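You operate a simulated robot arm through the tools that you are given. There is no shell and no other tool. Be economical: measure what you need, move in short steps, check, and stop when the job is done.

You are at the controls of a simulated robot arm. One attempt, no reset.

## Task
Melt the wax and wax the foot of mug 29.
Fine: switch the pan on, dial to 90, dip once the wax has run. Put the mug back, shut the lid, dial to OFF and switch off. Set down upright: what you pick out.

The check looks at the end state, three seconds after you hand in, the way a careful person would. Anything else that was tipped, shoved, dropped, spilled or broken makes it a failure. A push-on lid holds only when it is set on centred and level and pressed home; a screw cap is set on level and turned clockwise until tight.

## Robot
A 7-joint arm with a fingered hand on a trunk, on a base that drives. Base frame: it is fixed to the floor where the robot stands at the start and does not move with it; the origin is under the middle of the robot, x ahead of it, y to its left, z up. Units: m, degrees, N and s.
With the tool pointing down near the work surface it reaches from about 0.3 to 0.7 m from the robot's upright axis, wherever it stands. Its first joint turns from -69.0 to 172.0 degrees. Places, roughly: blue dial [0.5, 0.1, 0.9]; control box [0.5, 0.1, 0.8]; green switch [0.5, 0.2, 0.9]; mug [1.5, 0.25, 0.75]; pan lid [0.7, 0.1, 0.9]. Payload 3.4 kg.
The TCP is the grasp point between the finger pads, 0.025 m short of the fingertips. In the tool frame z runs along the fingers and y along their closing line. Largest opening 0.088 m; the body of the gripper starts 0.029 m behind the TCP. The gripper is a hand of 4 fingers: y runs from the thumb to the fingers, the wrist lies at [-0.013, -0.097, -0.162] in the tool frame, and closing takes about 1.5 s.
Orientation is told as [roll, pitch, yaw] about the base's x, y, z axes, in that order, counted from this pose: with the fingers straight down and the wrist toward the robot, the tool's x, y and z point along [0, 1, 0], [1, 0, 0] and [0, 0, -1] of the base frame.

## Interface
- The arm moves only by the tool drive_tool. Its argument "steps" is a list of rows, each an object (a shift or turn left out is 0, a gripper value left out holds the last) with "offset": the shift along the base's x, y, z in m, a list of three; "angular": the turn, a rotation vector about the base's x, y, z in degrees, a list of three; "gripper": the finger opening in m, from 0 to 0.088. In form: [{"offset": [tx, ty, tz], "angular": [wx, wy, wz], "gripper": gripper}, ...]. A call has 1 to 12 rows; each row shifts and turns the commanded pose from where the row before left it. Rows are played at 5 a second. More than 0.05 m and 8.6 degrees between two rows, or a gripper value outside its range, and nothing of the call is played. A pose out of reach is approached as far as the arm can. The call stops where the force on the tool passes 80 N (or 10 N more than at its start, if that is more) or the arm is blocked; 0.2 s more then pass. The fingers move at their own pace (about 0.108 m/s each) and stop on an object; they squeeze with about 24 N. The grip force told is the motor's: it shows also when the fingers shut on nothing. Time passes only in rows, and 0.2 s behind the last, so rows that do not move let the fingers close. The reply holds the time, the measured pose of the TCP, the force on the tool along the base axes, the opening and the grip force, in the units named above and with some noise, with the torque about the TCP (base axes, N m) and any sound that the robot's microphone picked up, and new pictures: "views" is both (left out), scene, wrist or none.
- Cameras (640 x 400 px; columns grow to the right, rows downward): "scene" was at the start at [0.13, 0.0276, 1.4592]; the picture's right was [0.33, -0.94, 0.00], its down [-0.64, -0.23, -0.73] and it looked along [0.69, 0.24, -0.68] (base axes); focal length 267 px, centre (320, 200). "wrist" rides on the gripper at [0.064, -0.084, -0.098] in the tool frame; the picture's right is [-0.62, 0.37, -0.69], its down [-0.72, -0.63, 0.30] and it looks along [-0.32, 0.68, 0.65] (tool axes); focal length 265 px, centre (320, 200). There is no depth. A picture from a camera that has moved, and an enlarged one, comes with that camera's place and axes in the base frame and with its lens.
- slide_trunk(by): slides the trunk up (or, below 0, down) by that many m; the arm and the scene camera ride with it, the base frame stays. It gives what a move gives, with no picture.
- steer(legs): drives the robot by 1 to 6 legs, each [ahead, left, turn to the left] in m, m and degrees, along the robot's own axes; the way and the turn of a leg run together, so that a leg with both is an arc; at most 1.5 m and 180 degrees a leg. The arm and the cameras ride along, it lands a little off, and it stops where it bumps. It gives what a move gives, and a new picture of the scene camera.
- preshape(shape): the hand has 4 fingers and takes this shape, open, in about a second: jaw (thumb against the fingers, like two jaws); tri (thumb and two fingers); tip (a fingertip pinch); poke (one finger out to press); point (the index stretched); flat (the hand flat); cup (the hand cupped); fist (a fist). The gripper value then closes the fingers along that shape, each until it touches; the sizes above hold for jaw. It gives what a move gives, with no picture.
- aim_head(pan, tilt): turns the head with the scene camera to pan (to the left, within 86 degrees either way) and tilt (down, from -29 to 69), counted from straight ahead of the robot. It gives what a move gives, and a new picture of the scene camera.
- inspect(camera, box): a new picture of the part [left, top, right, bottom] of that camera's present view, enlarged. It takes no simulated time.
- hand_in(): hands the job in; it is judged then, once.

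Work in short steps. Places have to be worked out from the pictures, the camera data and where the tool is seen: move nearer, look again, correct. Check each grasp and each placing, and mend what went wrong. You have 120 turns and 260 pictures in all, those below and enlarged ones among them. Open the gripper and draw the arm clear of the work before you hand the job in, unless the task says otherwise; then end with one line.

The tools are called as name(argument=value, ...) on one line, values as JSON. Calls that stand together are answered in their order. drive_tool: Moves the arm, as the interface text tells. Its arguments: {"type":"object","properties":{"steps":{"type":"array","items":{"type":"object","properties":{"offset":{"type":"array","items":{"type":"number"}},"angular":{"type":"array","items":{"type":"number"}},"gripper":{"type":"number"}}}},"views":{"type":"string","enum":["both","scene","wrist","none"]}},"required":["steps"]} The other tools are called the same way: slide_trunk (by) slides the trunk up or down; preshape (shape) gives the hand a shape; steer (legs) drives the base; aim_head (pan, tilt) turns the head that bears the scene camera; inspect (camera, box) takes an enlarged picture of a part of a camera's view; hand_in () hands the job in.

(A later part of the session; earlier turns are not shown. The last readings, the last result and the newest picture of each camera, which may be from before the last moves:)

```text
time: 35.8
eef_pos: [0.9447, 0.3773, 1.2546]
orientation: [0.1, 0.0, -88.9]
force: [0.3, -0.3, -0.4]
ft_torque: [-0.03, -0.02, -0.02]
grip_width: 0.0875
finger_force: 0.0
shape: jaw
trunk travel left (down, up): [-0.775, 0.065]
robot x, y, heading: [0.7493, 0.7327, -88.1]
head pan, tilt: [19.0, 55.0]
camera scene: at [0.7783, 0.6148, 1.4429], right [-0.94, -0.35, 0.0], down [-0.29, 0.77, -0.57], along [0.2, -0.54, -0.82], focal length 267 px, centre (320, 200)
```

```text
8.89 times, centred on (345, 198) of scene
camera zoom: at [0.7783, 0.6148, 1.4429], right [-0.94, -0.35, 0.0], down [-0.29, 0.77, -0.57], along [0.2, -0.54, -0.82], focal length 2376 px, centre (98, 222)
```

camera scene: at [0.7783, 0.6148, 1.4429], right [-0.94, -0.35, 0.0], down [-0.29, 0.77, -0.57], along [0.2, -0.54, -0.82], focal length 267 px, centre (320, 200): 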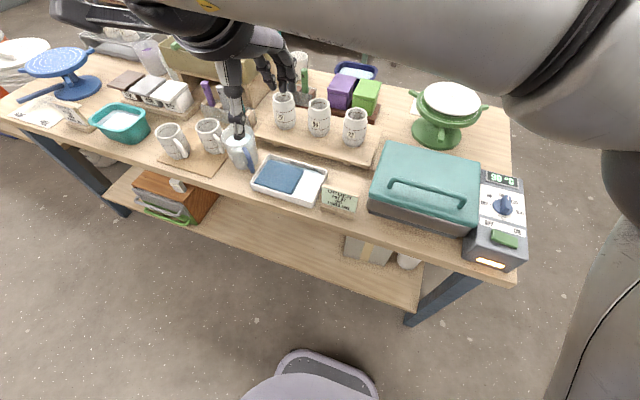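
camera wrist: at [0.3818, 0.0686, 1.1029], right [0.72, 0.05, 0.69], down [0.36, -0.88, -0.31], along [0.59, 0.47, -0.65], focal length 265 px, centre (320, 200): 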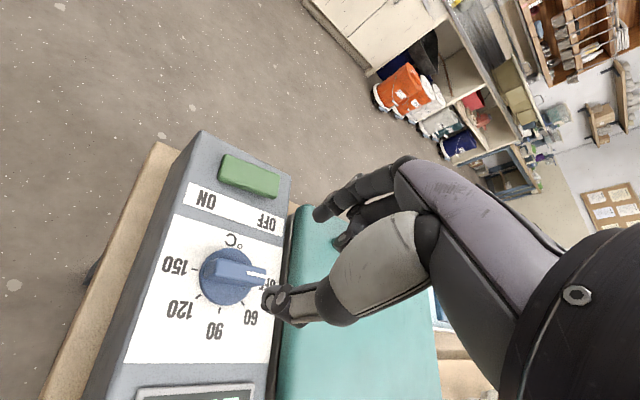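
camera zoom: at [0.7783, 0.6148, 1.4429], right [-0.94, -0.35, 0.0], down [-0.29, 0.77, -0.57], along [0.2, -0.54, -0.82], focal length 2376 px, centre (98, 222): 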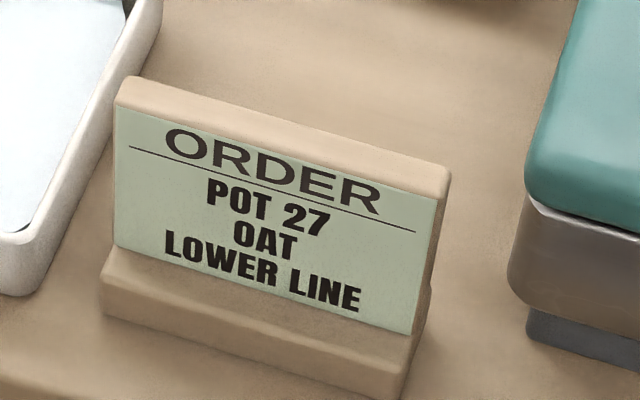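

Display 90 °C with dial on 90. The order card is for another job. The handle bar spans x 0.585–0.76 at y≈0.165, z≈0.94, so I bring the open jaws over its middle.

drive_tool(steps=[{"offset": [-0.034, -0.0265, 0]}, {"offset": [-0.034, -0.0265, 0]}, {"offset": [-0.034, -0.0265, 0]}, {"offset": [-0.034, -0.0265, -0.02]}, {"offset": [-0.034, -0.0265, -0.02]}, {"offset": [-0.034, -0.0265, -0.02]}, {"offset": [-0.034, -0.0265, -0.02]}, {"offset": [-0.034, -0.0265, -0.02]}, {"offset": [0, 0, -0.045]}, {"offset": [0, 0, -0.045]}, {}])

inspect(camera="wrist", box=[150, 120, 450, 400])

```text
time: 38.2
eef_pos: [0.6729, 0.1654, 1.0643]
orientation: [0.1, -0.1, -88.8]
force: [-0.5, -0.9, 0.6]
ft_torque: [0.0, 0.01, -0.01]
grip_width: 0.0875
finger_force: 0.0
shape: jaw
trunk travel left (down, up): [-0.775, 0.065]
robot x, y, heading: [0.7511, 0.7295, -88.6]
head pan, tilt: [19.0, 55.0]
camera scene: at [0.7784, 0.6152, 1.4429], right [-0.94, -0.35, 0.0], down [-0.29, 0.77, -0.57], along [0.2, -0.54, -0.82], focal length 267 px, centre (320, 200)
camera wrist: at [0.736, 0.249, 1.1621], right [-0.61, -0.38, 0.69], down [-0.73, 0.62, -0.31], along [-0.31, -0.69, -0.65], focal length 265 px, centre (320, 200)
```

scene: 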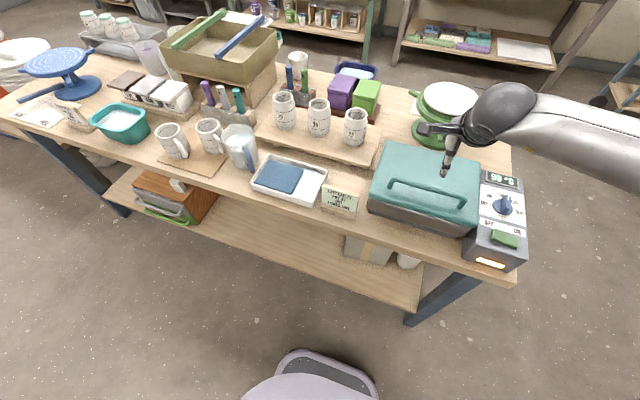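
wrist: 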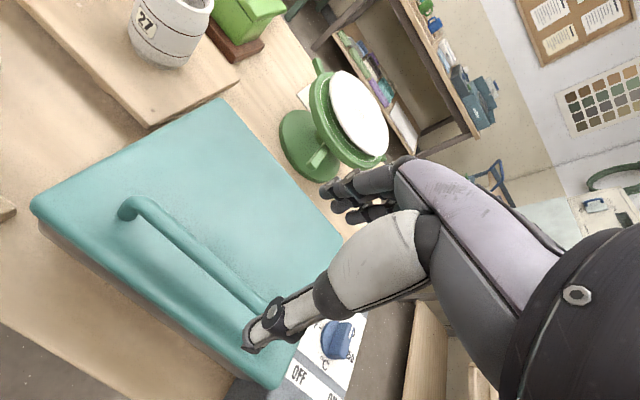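

```text
1.43 times, centred on (300, 260) of wrist
camera zoom: at [0.736, 0.249, 1.1621], right [-0.61, -0.38, 0.69], down [-0.73, 0.62, -0.31], along [-0.31, -0.69, -0.65], focal length 379 px, centre (349, 114)
```

zoom: 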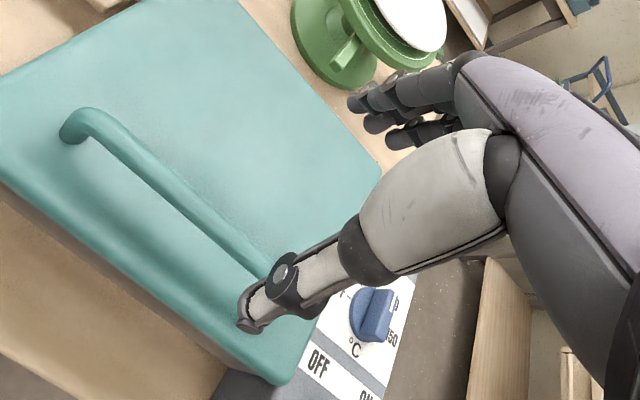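

Both cameras put the bar at y≈0.161. I descend straddling it, stopping at TCP z≈0.945.

drive_tool(steps=[{"offset": [0, -0.004, -0.04]}, {"offset": [0, 0, -0.04]}, {"offset": [0, 0, -0.025]}, {"offset": [0, 0, -0.015]}, {}])

inspect(camera="wrist", box=[150, 150, 410, 400])

inspect(camera="scene", box=[360, 110, 520, 250])

```text
time: 39.4
eef_pos: [0.6742, 0.1617, 0.9433]
orientation: [0.1, 0.0, -88.8]
force: [0.5, -0.7, 0.6]
ft_torque: [0.0, 0.0, 0.03]
grip_width: 0.0877
finger_force: 0.1
shape: jaw
trunk travel left (down, up): [-0.775, 0.065]
robot x, y, heading: [0.7482, 0.7317, -88.6]
head pan, tilt: [19.0, 55.0]
camera scene: at [0.7781, 0.6149, 1.4429], right [-0.94, -0.35, 0.0], down [-0.29, 0.77, -0.57], along [0.2, -0.54, -0.82], focal length 267 px, centre (320, 200)
camera wrist: at [0.7368, 0.2462, 1.0417], right [-0.61, -0.38, 0.69], down [-0.73, 0.62, -0.31], along [-0.31, -0.69, -0.65], focal length 265 px, centre (320, 200)
```

scene: 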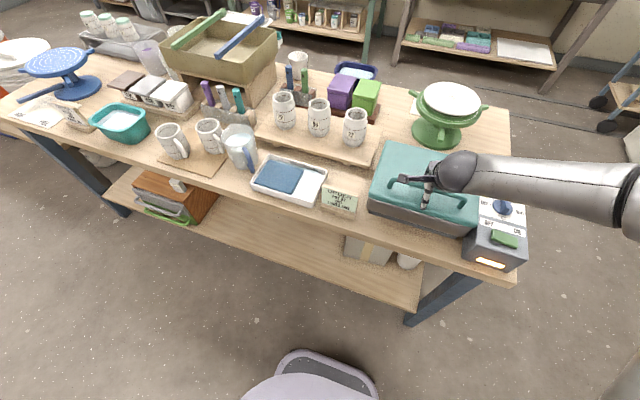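
wrist: 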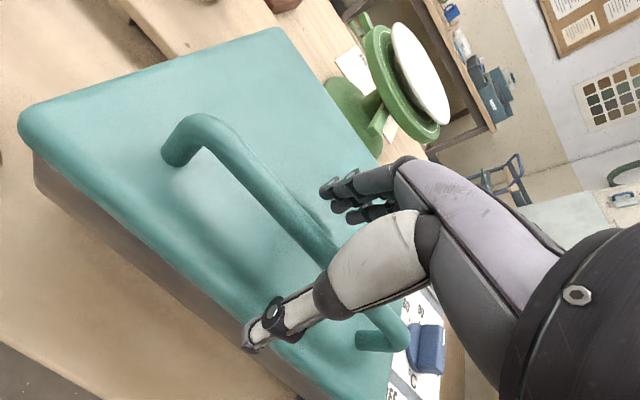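

```text
1.60 times, centred on (280, 275) of wrist
camera zoom: at [0.7368, 0.2462, 1.0417], right [-0.61, -0.38, 0.69], down [-0.73, 0.62, -0.31], along [-0.31, -0.69, -0.65], focal length 425 px, centre (384, 80)
```

zoom: 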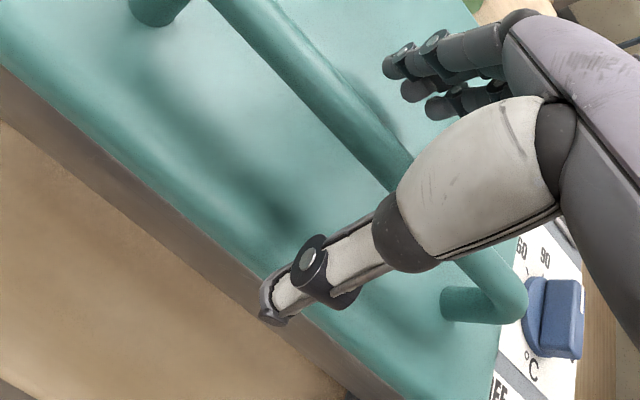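

```text
2.86 times, centred on (440, 180) of scene
camera zoom: at [0.7781, 0.6149, 1.4429], right [-0.94, -0.35, 0.0], down [-0.29, 0.77, -0.57], along [0.2, -0.54, -0.82], focal length 764 px, centre (-23, 257)
```

zoom: 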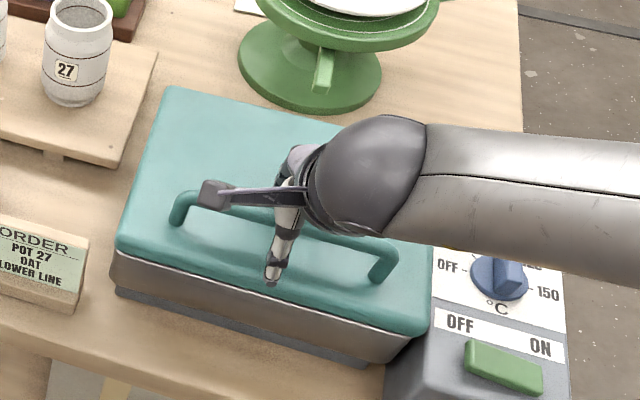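

The bar is between thumb and fingers at about z 0.931. I lower 1 cm and close.

drive_tool(steps=[{"offset": [0, 0, -0.01]}, {"gripper": 0.03}, {"gripper": 0.0}, {}, {}, {}, {}, {}], views="wrist")

```text
time: 41.2
eef_pos: [0.6727, 0.1625, 0.9343]
orientation: [0.0, -0.1, -88.8]
force: [0.7, 5.3, -0.5]
ft_torque: [-0.02, 0.01, -0.03]
grip_width: 0.0
finger_force: 23.7
shape: jaw
trunk travel left (down, up): [-0.775, 0.065]
robot x, y, heading: [0.7458, 0.7345, -88.5]
head pan, tilt: [19.0, 55.0]
camera wrist: at [0.7371, 0.2467, 1.0326], right [-0.61, -0.38, 0.69], down [-0.73, 0.61, -0.31], along [-0.31, -0.69, -0.65], focal length 265 px, centre (320, 200)
```

wrist: 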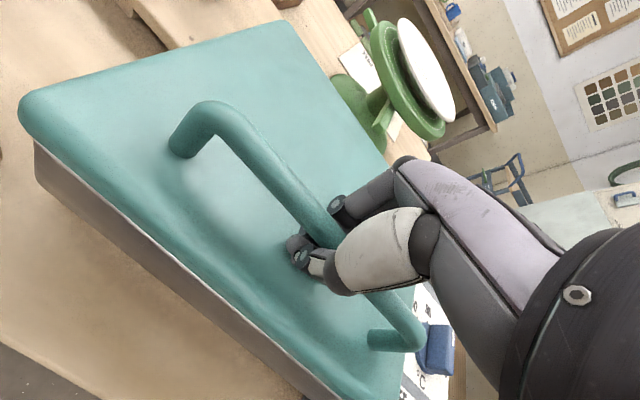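

The fingers have closed under the bar and caged it, which suits a lifting arc. I lift gently about the hinge (estimated y≈-0.01, z≈0.895) for the first 20° and look.

drive_tool(steps=[{"offset": [0, 0, 0.012]}, {"offset": [0, -0.004, 0.015]}, {"offset": [0, -0.005, 0.014]}, {"offset": [0, -0.013, 0.028]}, {}])

```text
time: 42.4
eef_pos: [0.6729, 0.1339, 0.9993]
orientation: [0.0, 0.5, -88.9]
force: [1.1, -17.9, -19.9]
ft_torque: [0.24, 0.03, -0.06]
grip_width: 0.0
finger_force: 24.3
shape: jaw
trunk travel left (down, up): [-0.775, 0.065]
robot x, y, heading: [0.7508, 0.7312, -88.6]
head pan, tilt: [19.0, 55.0]
camera scene: at [0.7779, 0.6044, 1.4418], right [-0.94, -0.35, 0.0], down [-0.29, 0.77, -0.57], along [0.2, -0.53, -0.82], focal length 267 px, centre (320, 200)
camera wrist: at [0.7362, 0.2174, 1.0978], right [-0.61, -0.39, 0.69], down [-0.73, 0.62, -0.3], along [-0.31, -0.68, -0.66], focal length 265 px, centre (320, 200)
```

scene: 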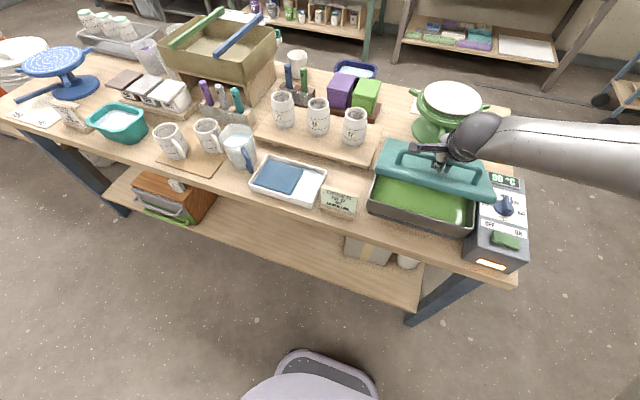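
wrist: 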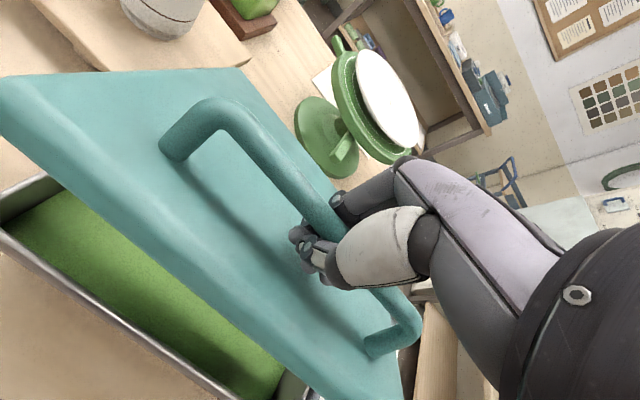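

The lid is opening and I can see green wax inside. I continue the arc.

drive_tool(steps=[{"offset": [0, -0.022, 0.02]}, {"offset": [0, -0.0235, 0.0196]}, {"offset": [0, -0.0266, 0.0155]}, {}])

```text
time: 43.4
eef_pos: [0.6731, 0.0621, 1.0512]
orientation: [0.0, 0.7, -88.8]
force: [0.7, -10.0, -31.5]
ft_torque: [0.35, -0.02, -0.06]
grip_width: 0.0
finger_force: 23.3
shape: jaw
trunk travel left (down, up): [-0.775, 0.065]
robot x, y, heading: [0.7504, 0.7325, -88.6]
head pan, tilt: [19.0, 55.0]
camera scene: at [0.7773, 0.6043, 1.4417], right [-0.94, -0.35, 0.0], down [-0.29, 0.77, -0.57], along [0.2, -0.53, -0.82], focal length 267 px, centre (320, 200)
camera wrist: at [0.7361, 0.1458, 1.1513], right [-0.61, -0.39, 0.69], down [-0.73, 0.62, -0.3], along [-0.31, -0.68, -0.66], focal length 265 px, centre (320, 200)
```

scene: 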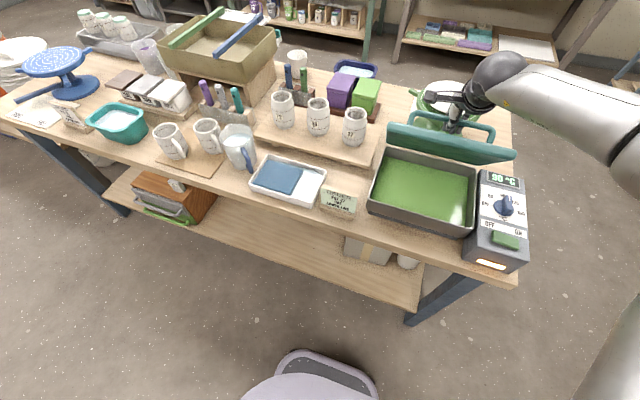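
wrist: 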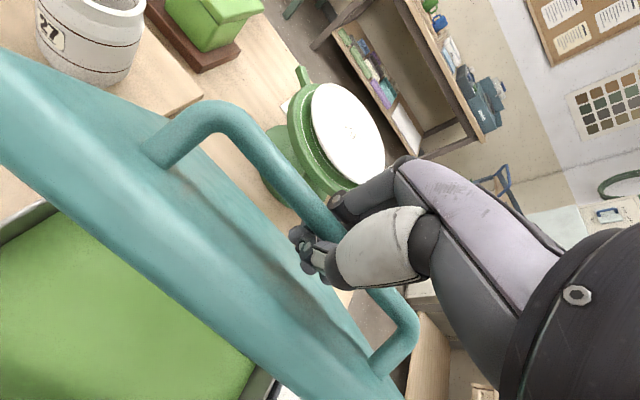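

The lid is at about 55° and the wax lies open below. I continue over the top carefully.

drive_tool(steps=[{"offset": [0, -0.029, 0.012]}, {"offset": [0, -0.03, 0.005]}, {"offset": [0, -0.028, 0.0]}, {}])

inspect(camera="scene", box=[360, 50, 530, 250])

```text
time: 44.4
eef_pos: [0.674, -0.0067, 1.0682]
orientation: [0.2, 0.5, -88.8]
force: [-3.1, 0.6, -28.2]
ft_torque: [0.2, -0.01, -0.02]
grip_width: 0.0001
finger_force: 24.0
shape: jaw
out of reach, approached as far as the arm can: row 3
trunk travel left (down, up): [-0.775, 0.065]
robot x, y, heading: [0.7485, 0.7307, -88.4]
head pan, tilt: [19.0, 55.0]
camera scene: at [0.7767, 0.6079, 1.4422], right [-0.94, -0.35, 0.0], down [-0.29, 0.77, -0.57], along [0.2, -0.53, -0.82], focal length 267 px, centre (320, 200)
camera wrist: at [0.7363, 0.078, 1.1679], right [-0.61, -0.39, 0.69], down [-0.73, 0.62, -0.3], along [-0.31, -0.68, -0.66], focal length 265 px, centre (320, 200)
```

scene: 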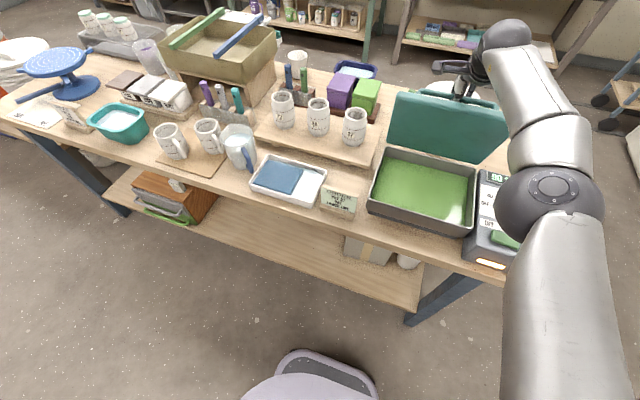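
wrist: 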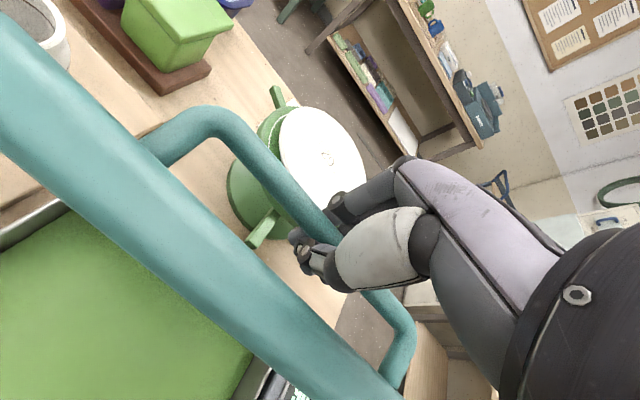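

```text
2.00 times, centred on (445, 150) of scene
camera zoom: at [0.7767, 0.6079, 1.4422], right [-0.94, -0.35, 0.0], down [-0.29, 0.77, -0.57], along [0.2, -0.53, -0.82], focal length 535 px, centre (70, 300)
```

zoom: 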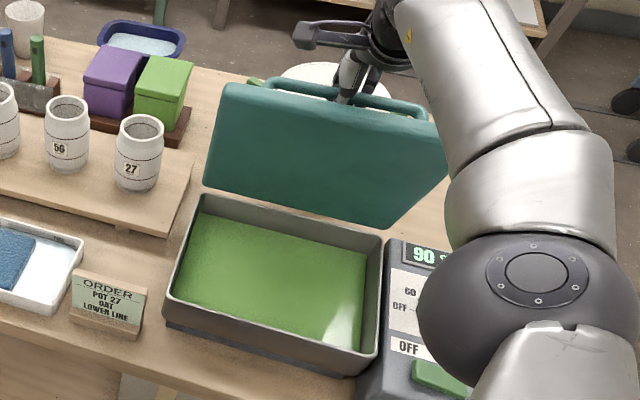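

The arm is at full stretch with the lid at about 80°. Here the arc is nearly level, so I drive 5 cm closer, which carries the lid over.

steer(legs=[[0.05, 0, 0]])

```text
time: 45.3
eef_pos: [0.6736, -0.0557, 1.0659]
orientation: [0.2, 0.9, -88.8]
force: [-3.6, 8.1, -34.5]
ft_torque: [0.17, -0.04, -0.01]
grip_width: 0.0002
finger_force: 23.8
shape: jaw
trunk travel left (down, up): [-0.775, 0.065]
robot x, y, heading: [0.7527, 0.6803, -88.3]
head pan, tilt: [19.0, 55.0]
camera scene: at [0.7776, 0.558, 1.4421], right [-0.94, -0.35, 0.0], down [-0.29, 0.77, -0.57], along [0.2, -0.53, -0.82], focal length 267 px, centre (320, 200)
```

scene: 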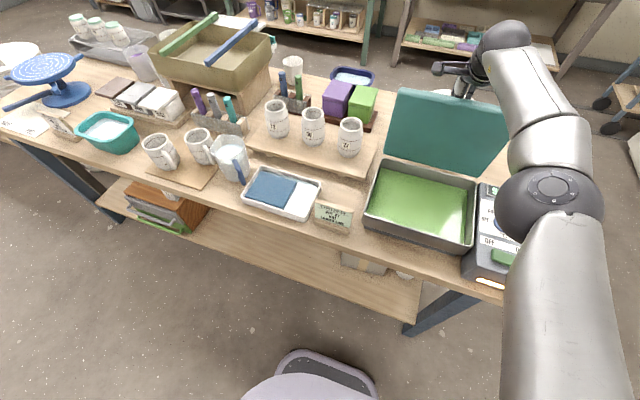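

About 92° now. I go a little further along the arc, lowering as the arc falls, to reach the lid's stop.

drive_tool(steps=[{"offset": [0, -0.008, -0.008]}, {"offset": [0, -0.01, -0.006]}, {"offset": [0, -0.01, -0.006]}, {}], views="both")

```text
time: 46.3
eef_pos: [0.6743, -0.0534, 1.0465]
orientation: [0.0, 0.7, -88.8]
force: [-0.4, -0.7, 0.8]
ft_torque: [0.01, 0.03, -0.01]
grip_width: 0.0
finger_force: 24.2
shape: jaw
out of reach, approached as far as the arm can: row 1, 2, 3
trunk travel left (down, up): [-0.775, 0.065]
robot x, y, heading: [0.7519, 0.6829, -88.2]
head pan, tilt: [19.0, 55.0]
camera scene: at [0.7798, 0.5649, 1.4428], right [-0.94, -0.35, 0.0], down [-0.29, 0.77, -0.57], along [0.2, -0.54, -0.82], focal length 267 px, centre (320, 200)
camera wrist: at [0.7366, 0.0301, 1.146], right [-0.61, -0.39, 0.69], down [-0.73, 0.62, -0.3], along [-0.31, -0.68, -0.66], focal length 265 px, centre (320, 200)
```

scene: 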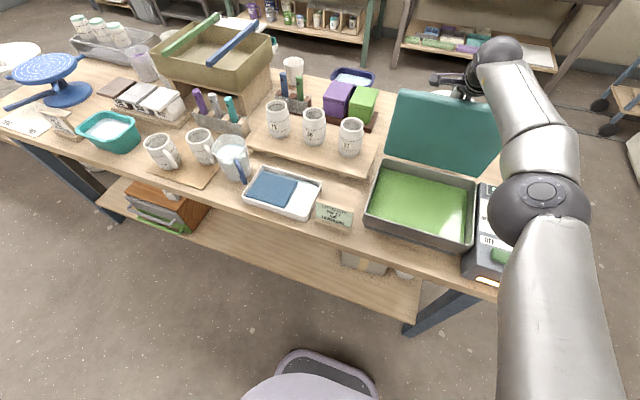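
wrist: 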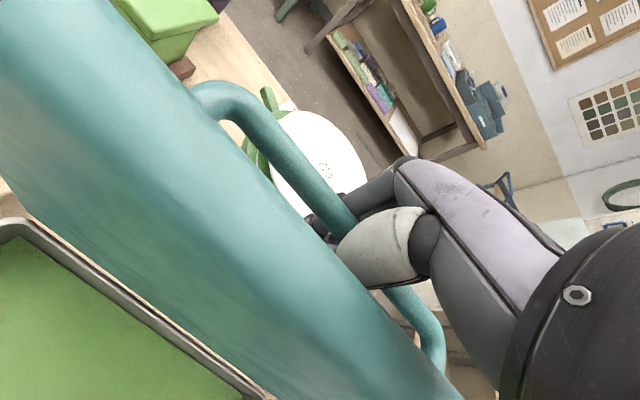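

The tool force is now zero, so the lid appears to stand by itself. I open only slightly, so the thumb does not push the lid back, and look.

drive_tool(steps=[{"gripper": 0.01}, {"gripper": 0.02}, {"gripper": 0.028}, {}, {}], views="both")

```text
time: 47.5
eef_pos: [0.6733, -0.0536, 1.0474]
orientation: [0.0, 0.5, -88.7]
force: [0.4, -0.2, 0.3]
ft_torque: [0.02, -0.01, -0.01]
grip_width: 0.0273
finger_force: 0.0
shape: jaw
trunk travel left (down, up): [-0.775, 0.065]
robot x, y, heading: [0.753, 0.6834, -88.1]
head pan, tilt: [19.0, 55.0]
camera scene: at [0.7796, 0.5658, 1.4429], right [-0.94, -0.35, 0.0], down [-0.29, 0.77, -0.57], along [0.2, -0.54, -0.82], focal length 267 px, centre (320, 200)
camera wrist: at [0.7364, 0.0308, 1.1466], right [-0.61, -0.39, 0.69], down [-0.73, 0.62, -0.3], along [-0.31, -0.68, -0.66], focal length 265 px, centre (320, 200)
```

scene: 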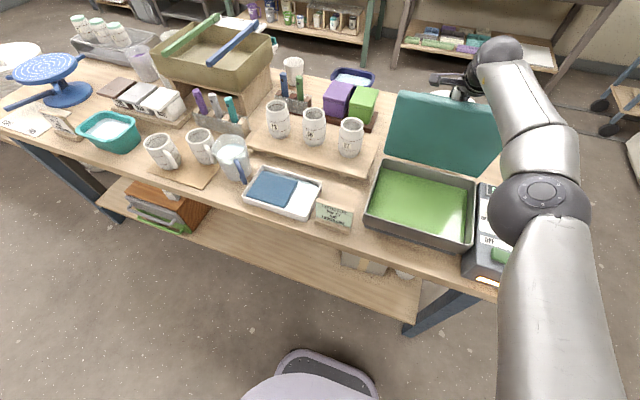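
wrist: 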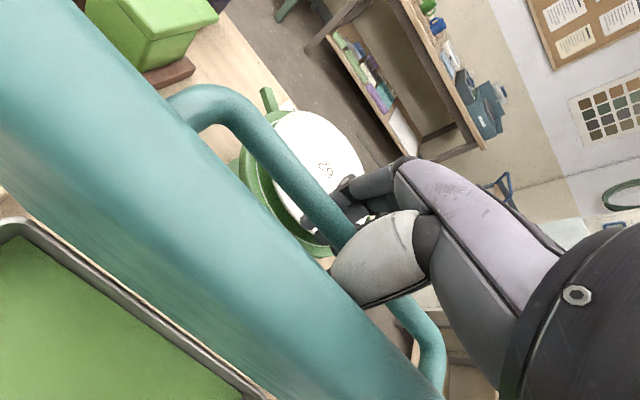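

Still standing. I raise the hand straight up off the bar.

drive_tool(steps=[{"offset": [0, 0, 0.015], "gripper": 0.035}, {"offset": [0, 0, 0.02]}, {"offset": [0, 0, 0.025]}, {"offset": [0, 0, 0.03]}, {}], views="both")

```text
time: 48.7
eef_pos: [0.6729, -0.0416, 1.1191]
orientation: [0.0, 0.5, -88.8]
force: [-0.1, -0.2, 0.4]
ft_torque: [-0.02, 0.0, 0.04]
grip_width: 0.0346
finger_force: 0.0
shape: jaw
out of reach, approached as far as the arm can: row 2, 3, 4
trunk travel left (down, up): [-0.775, 0.065]
robot x, y, heading: [0.749, 0.6829, -88.3]
head pan, tilt: [19.0, 55.0]
camera scene: at [0.7793, 0.5651, 1.4428], right [-0.94, -0.35, 0.0], down [-0.29, 0.77, -0.57], along [0.2, -0.54, -0.82], focal length 267 px, centre (320, 200)
camera wrist: at [0.7357, 0.0421, 1.2188], right [-0.61, -0.39, 0.69], down [-0.73, 0.62, -0.3], along [-0.31, -0.68, -0.66], focal length 265 px, centre (320, 200)
```

scene: 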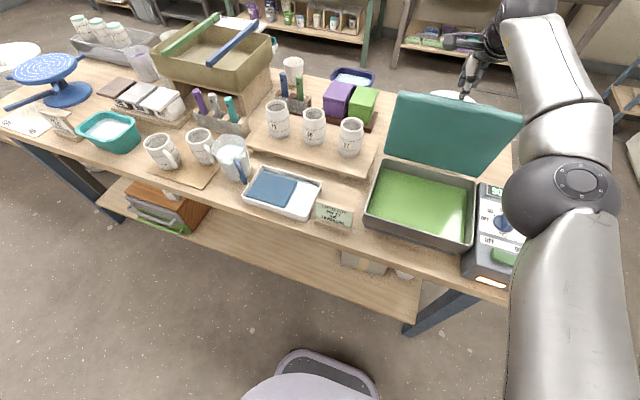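
wrist: 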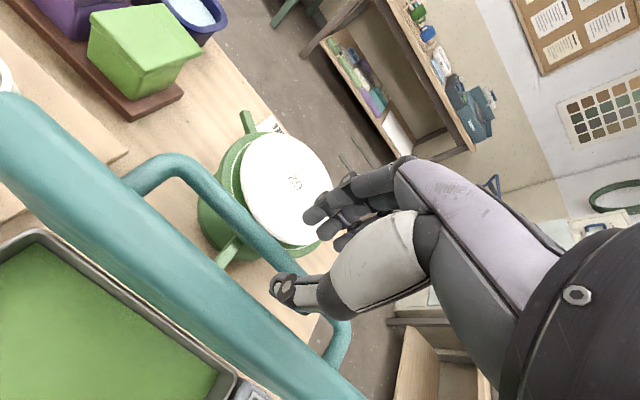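

The hand is free of the bar and the lid stands. Before moving back toward +y the fingertips must clear the lid edge (z≈1.105), so I raise the trunk.

slide_trunk(by=0.06)

inspect(camera="wrist", box=[0, 0, 640, 400])

```text
time: 49.7
eef_pos: [0.6726, -0.0423, 1.18]
orientation: [0.0, 0.5, -88.8]
force: [0.5, 0.5, 0.9]
ft_torque: [0.0, 0.01, 0.0]
grip_width: 0.0344
finger_force: 0.1
shape: jaw
trunk travel left (down, up): [-0.835, 0.005]
robot x, y, heading: [0.7521, 0.6827, -88.5]
head pan, tilt: [19.0, 55.0]
```

```text
1.00 times, centred on (320, 200) of wrist (not enlarged: the box is as wide or as high as the picture)
camera zoom: at [0.736, 0.0424, 1.2788], right [-0.61, -0.39, 0.69], down [-0.73, 0.62, -0.3], along [-0.31, -0.68, -0.66], focal length 265 px, centre (320, 200)
```

zoom: 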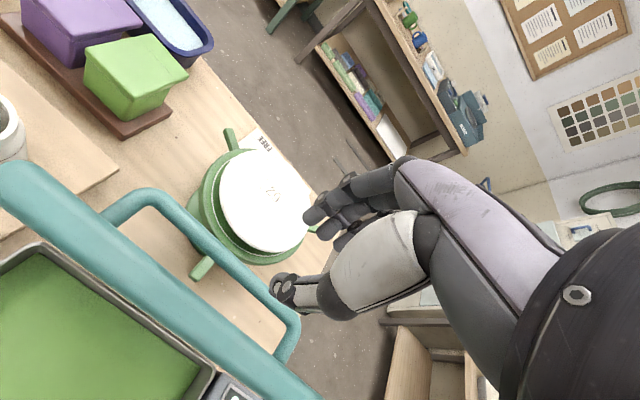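

Clear. I draw the arm back over the table edge and then strafe left (+x) to stand before the mugs.

drive_tool(steps=[{"offset": [0, 0.02, 0.03]}, {"offset": [0.01, 0.045, 0.01]}, {"offset": [0.015, 0.045, 0]}, {"offset": [0.015, 0.045, 0]}, {"offset": [0.015, 0.045, 0]}, {"offset": [0.015, 0.045, 0]}, {"offset": [0.015, 0.045, 0]}, {"offset": [0.015, 0.045, 0]}, {"offset": [0, 0.045, 0], "gripper": 0.088}, {}], views="none")

steer(legs=[[-0.05, 0.6, 0]])

```text
time: 51.9
eef_pos: [0.7736, 0.3387, 1.2181]
orientation: [-0.1, 0.6, -88.9]
force: [0.0, 0.0, 0.7]
ft_torque: [0.03, 0.0, 0.0]
grip_width: 0.0878
finger_force: 0.2
shape: jaw
trunk travel left (down, up): [-0.835, 0.005]
robot x, y, heading: [0.7489, 0.6826, -88.4]
head pan, tilt: [19.0, 55.0]
```

```text
time: 55.3
eef_pos: [1.3687, 0.4062, 1.2184]
orientation: [0.1, 0.6, -88.5]
force: [-0.1, 0.5, -0.1]
ft_torque: [0.03, -0.04, 0.02]
grip_width: 0.0878
finger_force: 0.0
shape: jaw
trunk travel left (down, up): [-0.835, 0.005]
robot x, y, heading: [1.3415, 0.7505, -88.0]
head pan, tilt: [19.0, 55.0]
camera scene: at [1.3736, 0.6332, 1.5029], right [-0.93, -0.36, 0.0], down [-0.29, 0.77, -0.57], along [0.2, -0.54, -0.82], focal length 267 px, centre (320, 200)
```

scene: 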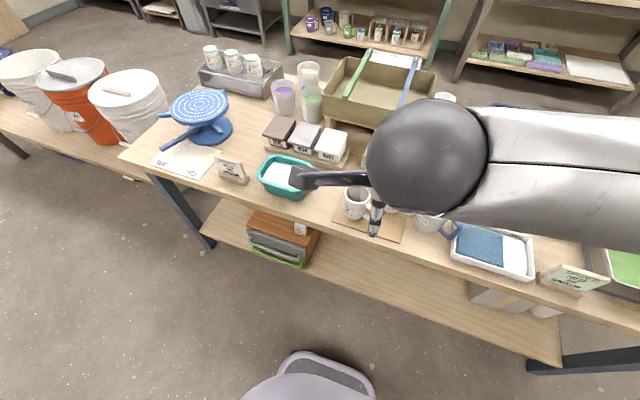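

inspect(camera="wrist", box=[0, 0, 640, 400])

inspect(camera="scene", box=[200, 140, 460, 270])

```text
1.00 times, centred on (320, 200) of wrist (not enlarged: the box is as wide or as high as the picture)
camera zoom: at [1.4306, 0.4913, 1.3168], right [-0.61, -0.39, 0.69], down [-0.73, 0.61, -0.3], along [-0.31, -0.69, -0.66], focal length 265 px, centre (320, 200)
```

zoom: 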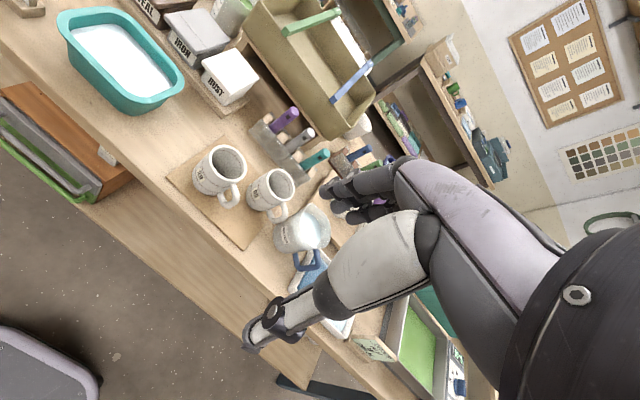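

```text
2.46 times, centred on (330, 205) of scene
camera zoom: at [1.3736, 0.6332, 1.5029], right [-0.93, -0.36, 0.0], down [-0.29, 0.77, -0.57], along [0.2, -0.54, -0.82], focal length 658 px, centre (295, 188)
```

zoom: 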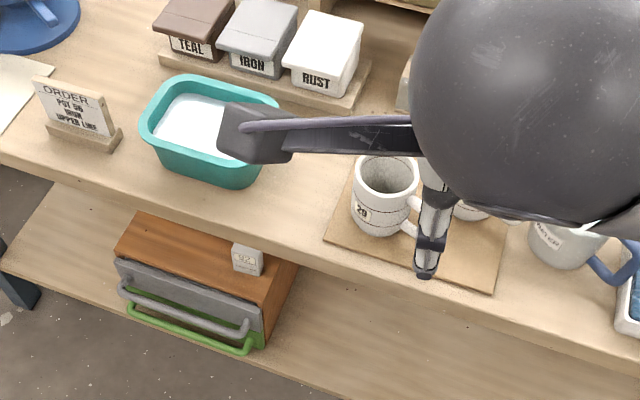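

inspect(camera="wrist", box=[170, 130, 350, 260])

inspect(camera="scene", box=[330, 180, 400, 250])

```text
3.08 times, centred on (260, 195) of wrist
camera zoom: at [1.4306, 0.4913, 1.3168], right [-0.61, -0.39, 0.69], down [-0.73, 0.61, -0.3], along [-0.31, -0.69, -0.66], focal length 817 px, centre (505, 215)
```

zoom: 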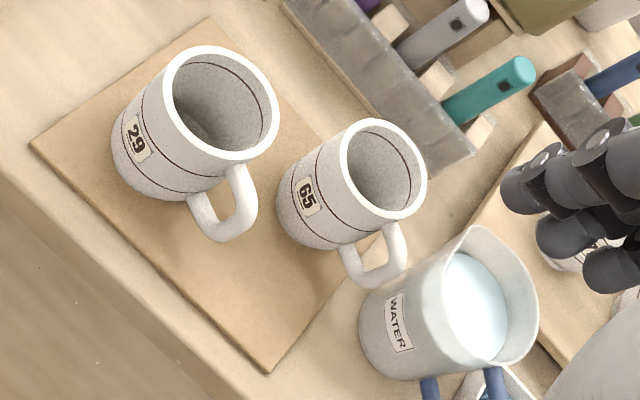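

```text
5.71 times, centred on (365, 215) of scene
camera zoom: at [1.3736, 0.6332, 1.5029], right [-0.93, -0.36, 0.0], down [-0.29, 0.77, -0.57], along [0.2, -0.54, -0.82], focal length 1528 px, centre (63, 114)
```

zoom: 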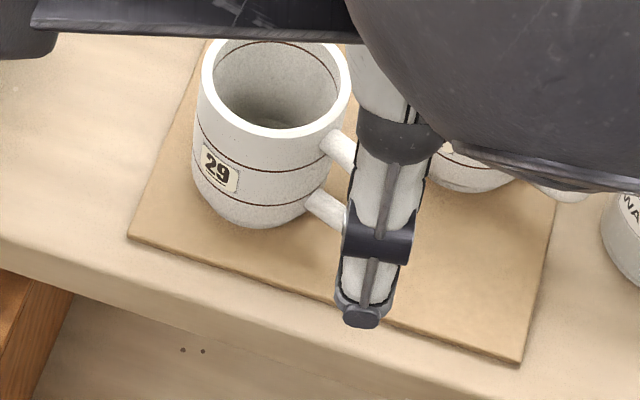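

Mug 29 is the +x one; its rim centre is at about (1.431, 0.18, 0.897), with the handle toward -x. A grip across y (thumb at +y, fingers at -y) clears the handle. I move above it for a close look.

drive_tool(steps=[{"offset": [0.011, -0.038, -0.01]}, {"offset": [0.011, -0.038, -0.01]}, {"offset": [0.01, -0.038, -0.02]}, {"offset": [0.01, -0.038, -0.02]}, {"offset": [0.01, -0.038, -0.02]}, {"offset": [0.01, -0.036, -0.02]}, {"offset": [0, 0, -0.04]}, {}])

inspect(camera="wrist", box=[150, 150, 410, 400])

```text
time: 57.1
eef_pos: [1.4328, 0.1813, 1.0785]
orientation: [0.0, 0.5, -88.5]
force: [-0.1, 0.9, -0.1]
ft_torque: [0.02, 0.0, 0.0]
grip_width: 0.0877
finger_force: 0.1
shape: jaw
trunk travel left (down, up): [-0.835, 0.005]
robot x, y, heading: [1.345, 0.7499, -88.1]
head pan, tilt: [19.0, 55.0]
camera scene: at [1.3737, 0.6335, 1.5029], right [-0.93, -0.36, 0.0], down [-0.29, 0.77, -0.57], along [0.2, -0.54, -0.82], focal length 267 px, centre (320, 200)
camera wrist: at [1.4938, 0.2656, 1.1773], right [-0.61, -0.39, 0.69], down [-0.73, 0.61, -0.3], along [-0.31, -0.69, -0.66], focal length 265 px, centre (320, 200)
```

scene: 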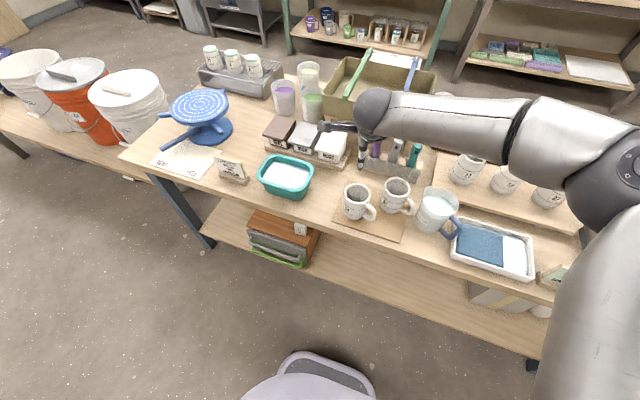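
wrist: 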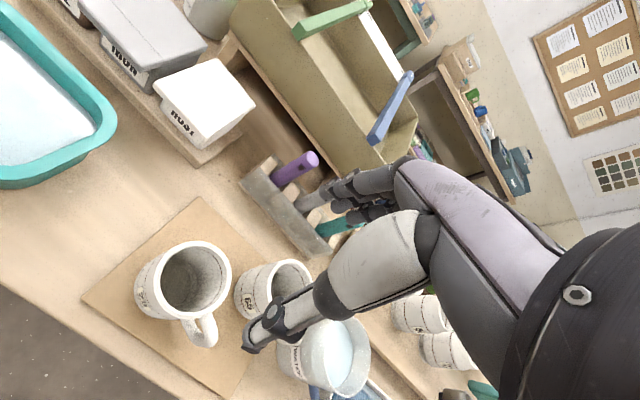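

```text
1.60 times, centred on (280, 275) of wrist
camera zoom: at [1.4938, 0.2656, 1.1773], right [-0.61, -0.39, 0.69], down [-0.73, 0.61, -0.3], along [-0.31, -0.69, -0.66], focal length 425 px, centre (384, 80)
```

zoom: 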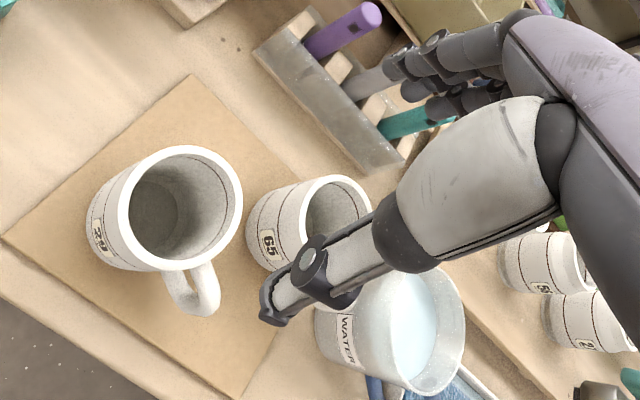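

Triangulating over four views puts the rim centre at (1.432, 0.185, 0.905) with an outer diameter of about 0.075. I shift +5 mm in y and lower until the tips are just above the rim, then check.

drive_tool(steps=[{"offset": [0, 0.005, -0.04]}, {"offset": [0, 0, -0.045]}, {"offset": [0, 0, -0.045]}, {}], views="scene")

inspect(camera="wrist", box=[180, 150, 440, 400])

inspect(camera="scene", box=[320, 140, 420, 240])

```text
time: 58.1
eef_pos: [1.4299, 0.1871, 0.9465]
orientation: [0.1, 0.5, -88.6]
force: [-0.9, -1.0, -0.2]
ft_torque: [0.01, 0.04, 0.01]
grip_width: 0.0877
finger_force: 0.0
shape: jaw
trunk travel left (down, up): [-0.835, 0.005]
robot x, y, heading: [1.3461, 0.752, -88.1]
head pan, tilt: [19.0, 55.0]
camera scene: at [1.3733, 0.6338, 1.5029], right [-0.93, -0.36, 0.0], down [-0.29, 0.77, -0.57], along [0.2, -0.54, -0.82], focal length 267 px, centre (320, 200)
```

scene: 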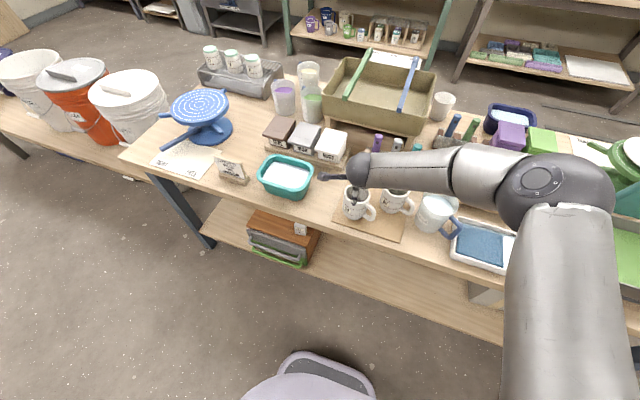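

```text
1.60 times, centred on (310, 275) of wrist
camera zoom: at [1.4924, 0.2706, 1.0465], right [-0.61, -0.39, 0.69], down [-0.73, 0.61, -0.3], along [-0.31, -0.69, -0.66], focal length 425 px, centre (336, 80)
```

zoom: 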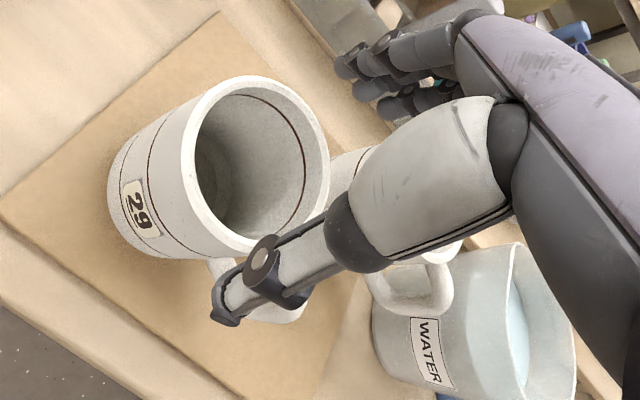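

```text
4.00 times, centred on (370, 190) of scene
camera zoom: at [1.3733, 0.6338, 1.5029], right [-0.93, -0.36, 0.0], down [-0.29, 0.77, -0.57], along [0.2, -0.54, -0.82], focal length 1069 px, centre (120, 240)
```

zoom: 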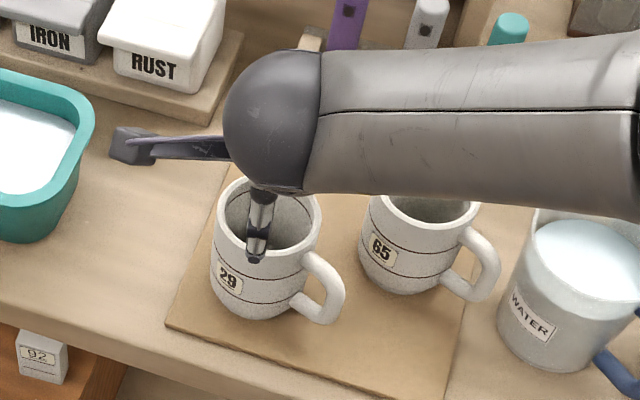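

The thumb tip is about 7 mm outside the front rim and the fingers about 12 mm behind the back. I shift +3 mm in y and descend a little, watching the force.

drive_tool(steps=[{"offset": [0.002, 0.003, 0]}, {"offset": [0, 0, -0.012]}, {"offset": [0, 0, -0.01]}, {}], views="none")

inspect(camera="wrist", box=[180, 150, 440, 400])

inspect(camera="scene", box=[330, 160, 400, 230])

```text
time: 59.1
eef_pos: [1.4319, 0.1907, 0.925]
orientation: [-0.1, 0.5, -88.7]
force: [0.6, -0.2, -0.5]
ft_torque: [0.01, 0.01, 0.02]
grip_width: 0.0875
finger_force: 0.1
shape: jaw
trunk travel left (down, up): [-0.835, 0.005]
robot x, y, heading: [1.3441, 0.7481, -88.3]
head pan, tilt: [19.0, 55.0]
```

```text
1.60 times, centred on (310, 275) of wrist
camera zoom: at [1.4946, 0.2742, 1.0244], right [-0.61, -0.39, 0.69], down [-0.73, 0.61, -0.3], along [-0.31, -0.69, -0.66], focal length 425 px, centre (336, 80)
```

zoom: 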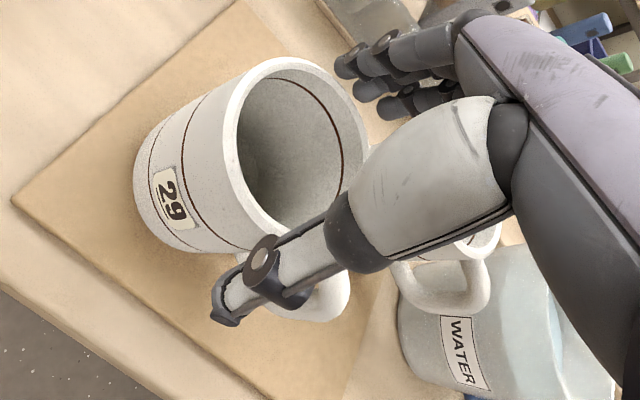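

```text
5.71 times, centred on (365, 195) of scene
camera zoom: at [1.3735, 0.6333, 1.5029], right [-0.93, -0.36, 0.0], down [-0.29, 0.77, -0.57], along [0.2, -0.54, -0.82], focal length 1528 px, centre (63, 229)
```

zoom: 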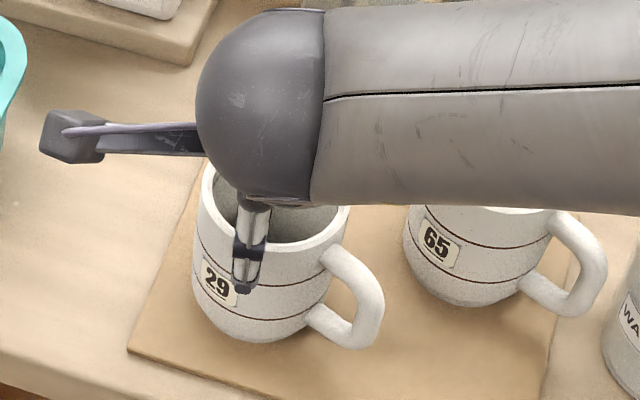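

The thumb slides down outside the front wall and there is no contact force. I continue down to TCP z≈0.885.

drive_tool(steps=[{"offset": [0, 0, -0.01]}, {"offset": [0, 0, -0.01]}, {"offset": [0, 0, -0.01]}, {"offset": [0, 0, -0.01]}, {}], views="none")

inspect(camera="wrist", box=[180, 100, 440, 400])

inspect(camera="scene", box=[330, 160, 400, 230])

```text
time: 60.3
eef_pos: [1.432, 0.1887, 0.8879]
orientation: [0.1, 0.2, -88.6]
force: [2.8, -6.4, 19.4]
ft_torque: [-0.59, -0.13, 0.02]
grip_width: 0.088
finger_force: 0.2
shape: jaw
trunk travel left (down, up): [-0.835, 0.005]
robot x, y, heading: [1.3451, 0.7504, -87.8]
head pan, tilt: [19.0, 55.0]
```

```text
1.33 times, centred on (310, 250) of wrist
camera zoom: at [1.494, 0.274, 0.9871], right [-0.61, -0.39, 0.69], down [-0.73, 0.61, -0.3], along [-0.31, -0.69, -0.66], focal length 354 px, centre (333, 133)
```

zoom: 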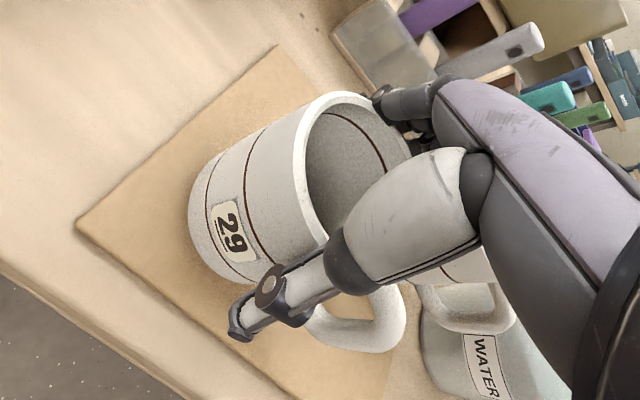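

```text
5.71 times, centred on (365, 195) of scene
camera zoom: at [1.3736, 0.6354, 1.5033], right [-0.93, -0.36, 0.0], down [-0.29, 0.76, -0.57], along [0.2, -0.54, -0.82], focal length 1528 px, centre (63, 229)
```

zoom: 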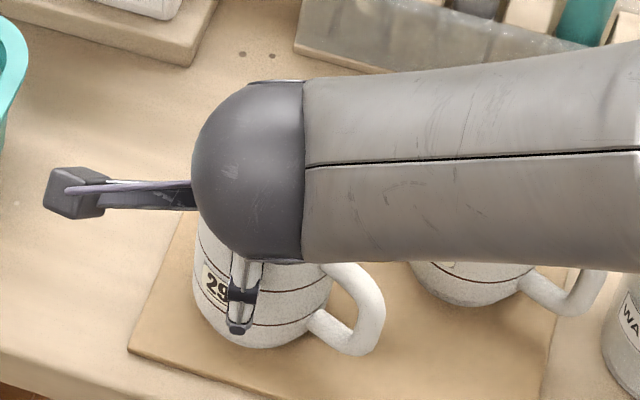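

19 N of upward force, at the -y (finger) side by the torque: a finger knuckle touches the back rim. I lift 5 mm and shift toward -y, where the thumb side has room.

drive_tool(steps=[{"offset": [0, 0, 0.006]}, {"offset": [0, -0.006, 0]}, {}], views="none")

inspect(camera="wrist", box=[180, 100, 440, 400])

```text
time: 61.1
eef_pos: [1.4302, 0.1852, 0.8917]
orientation: [-0.1, 0.6, -88.5]
force: [0.4, 1.3, 6.8]
ft_torque: [-0.13, 0.0, -0.01]
grip_width: 0.0878
finger_force: 0.0
shape: jaw
trunk travel left (down, up): [-0.835, 0.005]
robot x, y, heading: [1.3472, 0.7492, -88.1]
head pan, tilt: [19.0, 55.0]
```

```text
1.33 times, centred on (310, 250) of wrist
camera zoom: at [1.494, 0.2693, 0.9899], right [-0.61, -0.39, 0.69], down [-0.73, 0.61, -0.3], along [-0.31, -0.69, -0.66], focal length 354 px, centre (333, 133)
```

zoom: 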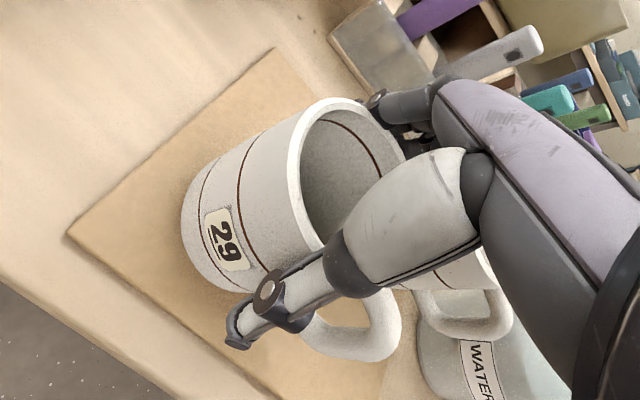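

Only light contact remains. I lift 3 mm more and close gently.

drive_tool(steps=[{"offset": [0, 0, 0.003]}, {"gripper": 0.078}, {"gripper": 0.07}, {"gripper": 0.06}, {"gripper": 0.05}, {}, {}], views="none")

inspect(camera="wrist", box=[180, 100, 440, 400])

inspect(camera="scene", box=[330, 160, 400, 230])

```text
time: 62.7
eef_pos: [1.4324, 0.1833, 0.8946]
orientation: [-0.1, 0.6, -88.5]
force: [-0.1, 0.2, -0.4]
ft_torque: [-0.02, -0.01, 0.04]
grip_width: 0.0668
finger_force: 24.1
shape: jaw
trunk travel left (down, up): [-0.835, 0.005]
robot x, y, heading: [1.3433, 0.7468, -88.1]
head pan, tilt: [19.0, 55.0]
```

```text
1.33 times, centred on (310, 250) of wrist
camera zoom: at [1.4944, 0.2669, 0.9926], right [-0.61, -0.39, 0.69], down [-0.73, 0.62, -0.3], along [-0.31, -0.68, -0.66], focal length 354 px, centre (333, 133)
```

zoom: 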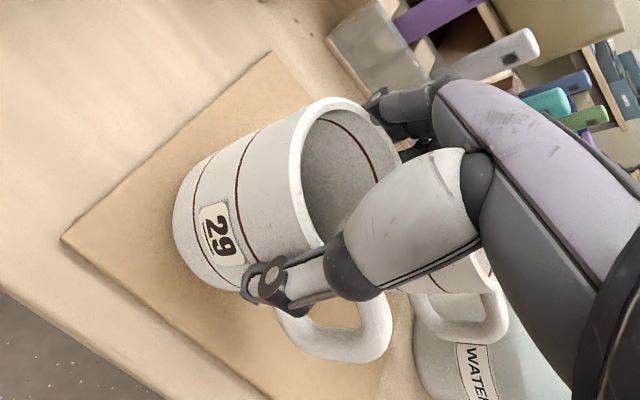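

```text
5.71 times, centred on (365, 195) of scene
camera zoom: at [1.3737, 0.6326, 1.5028], right [-0.93, -0.36, 0.0], down [-0.29, 0.77, -0.57], along [0.2, -0.54, -0.82], focal length 1528 px, centre (63, 229)
```

zoom: 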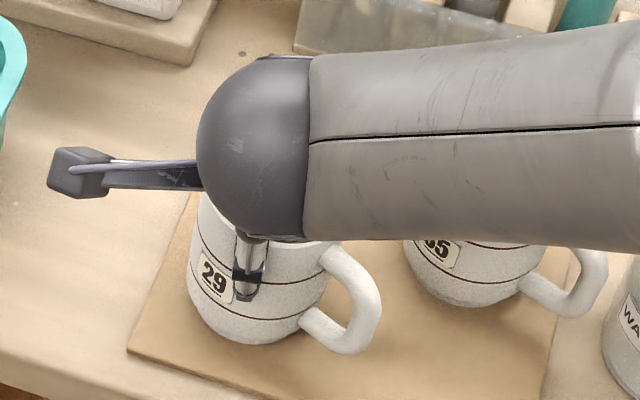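

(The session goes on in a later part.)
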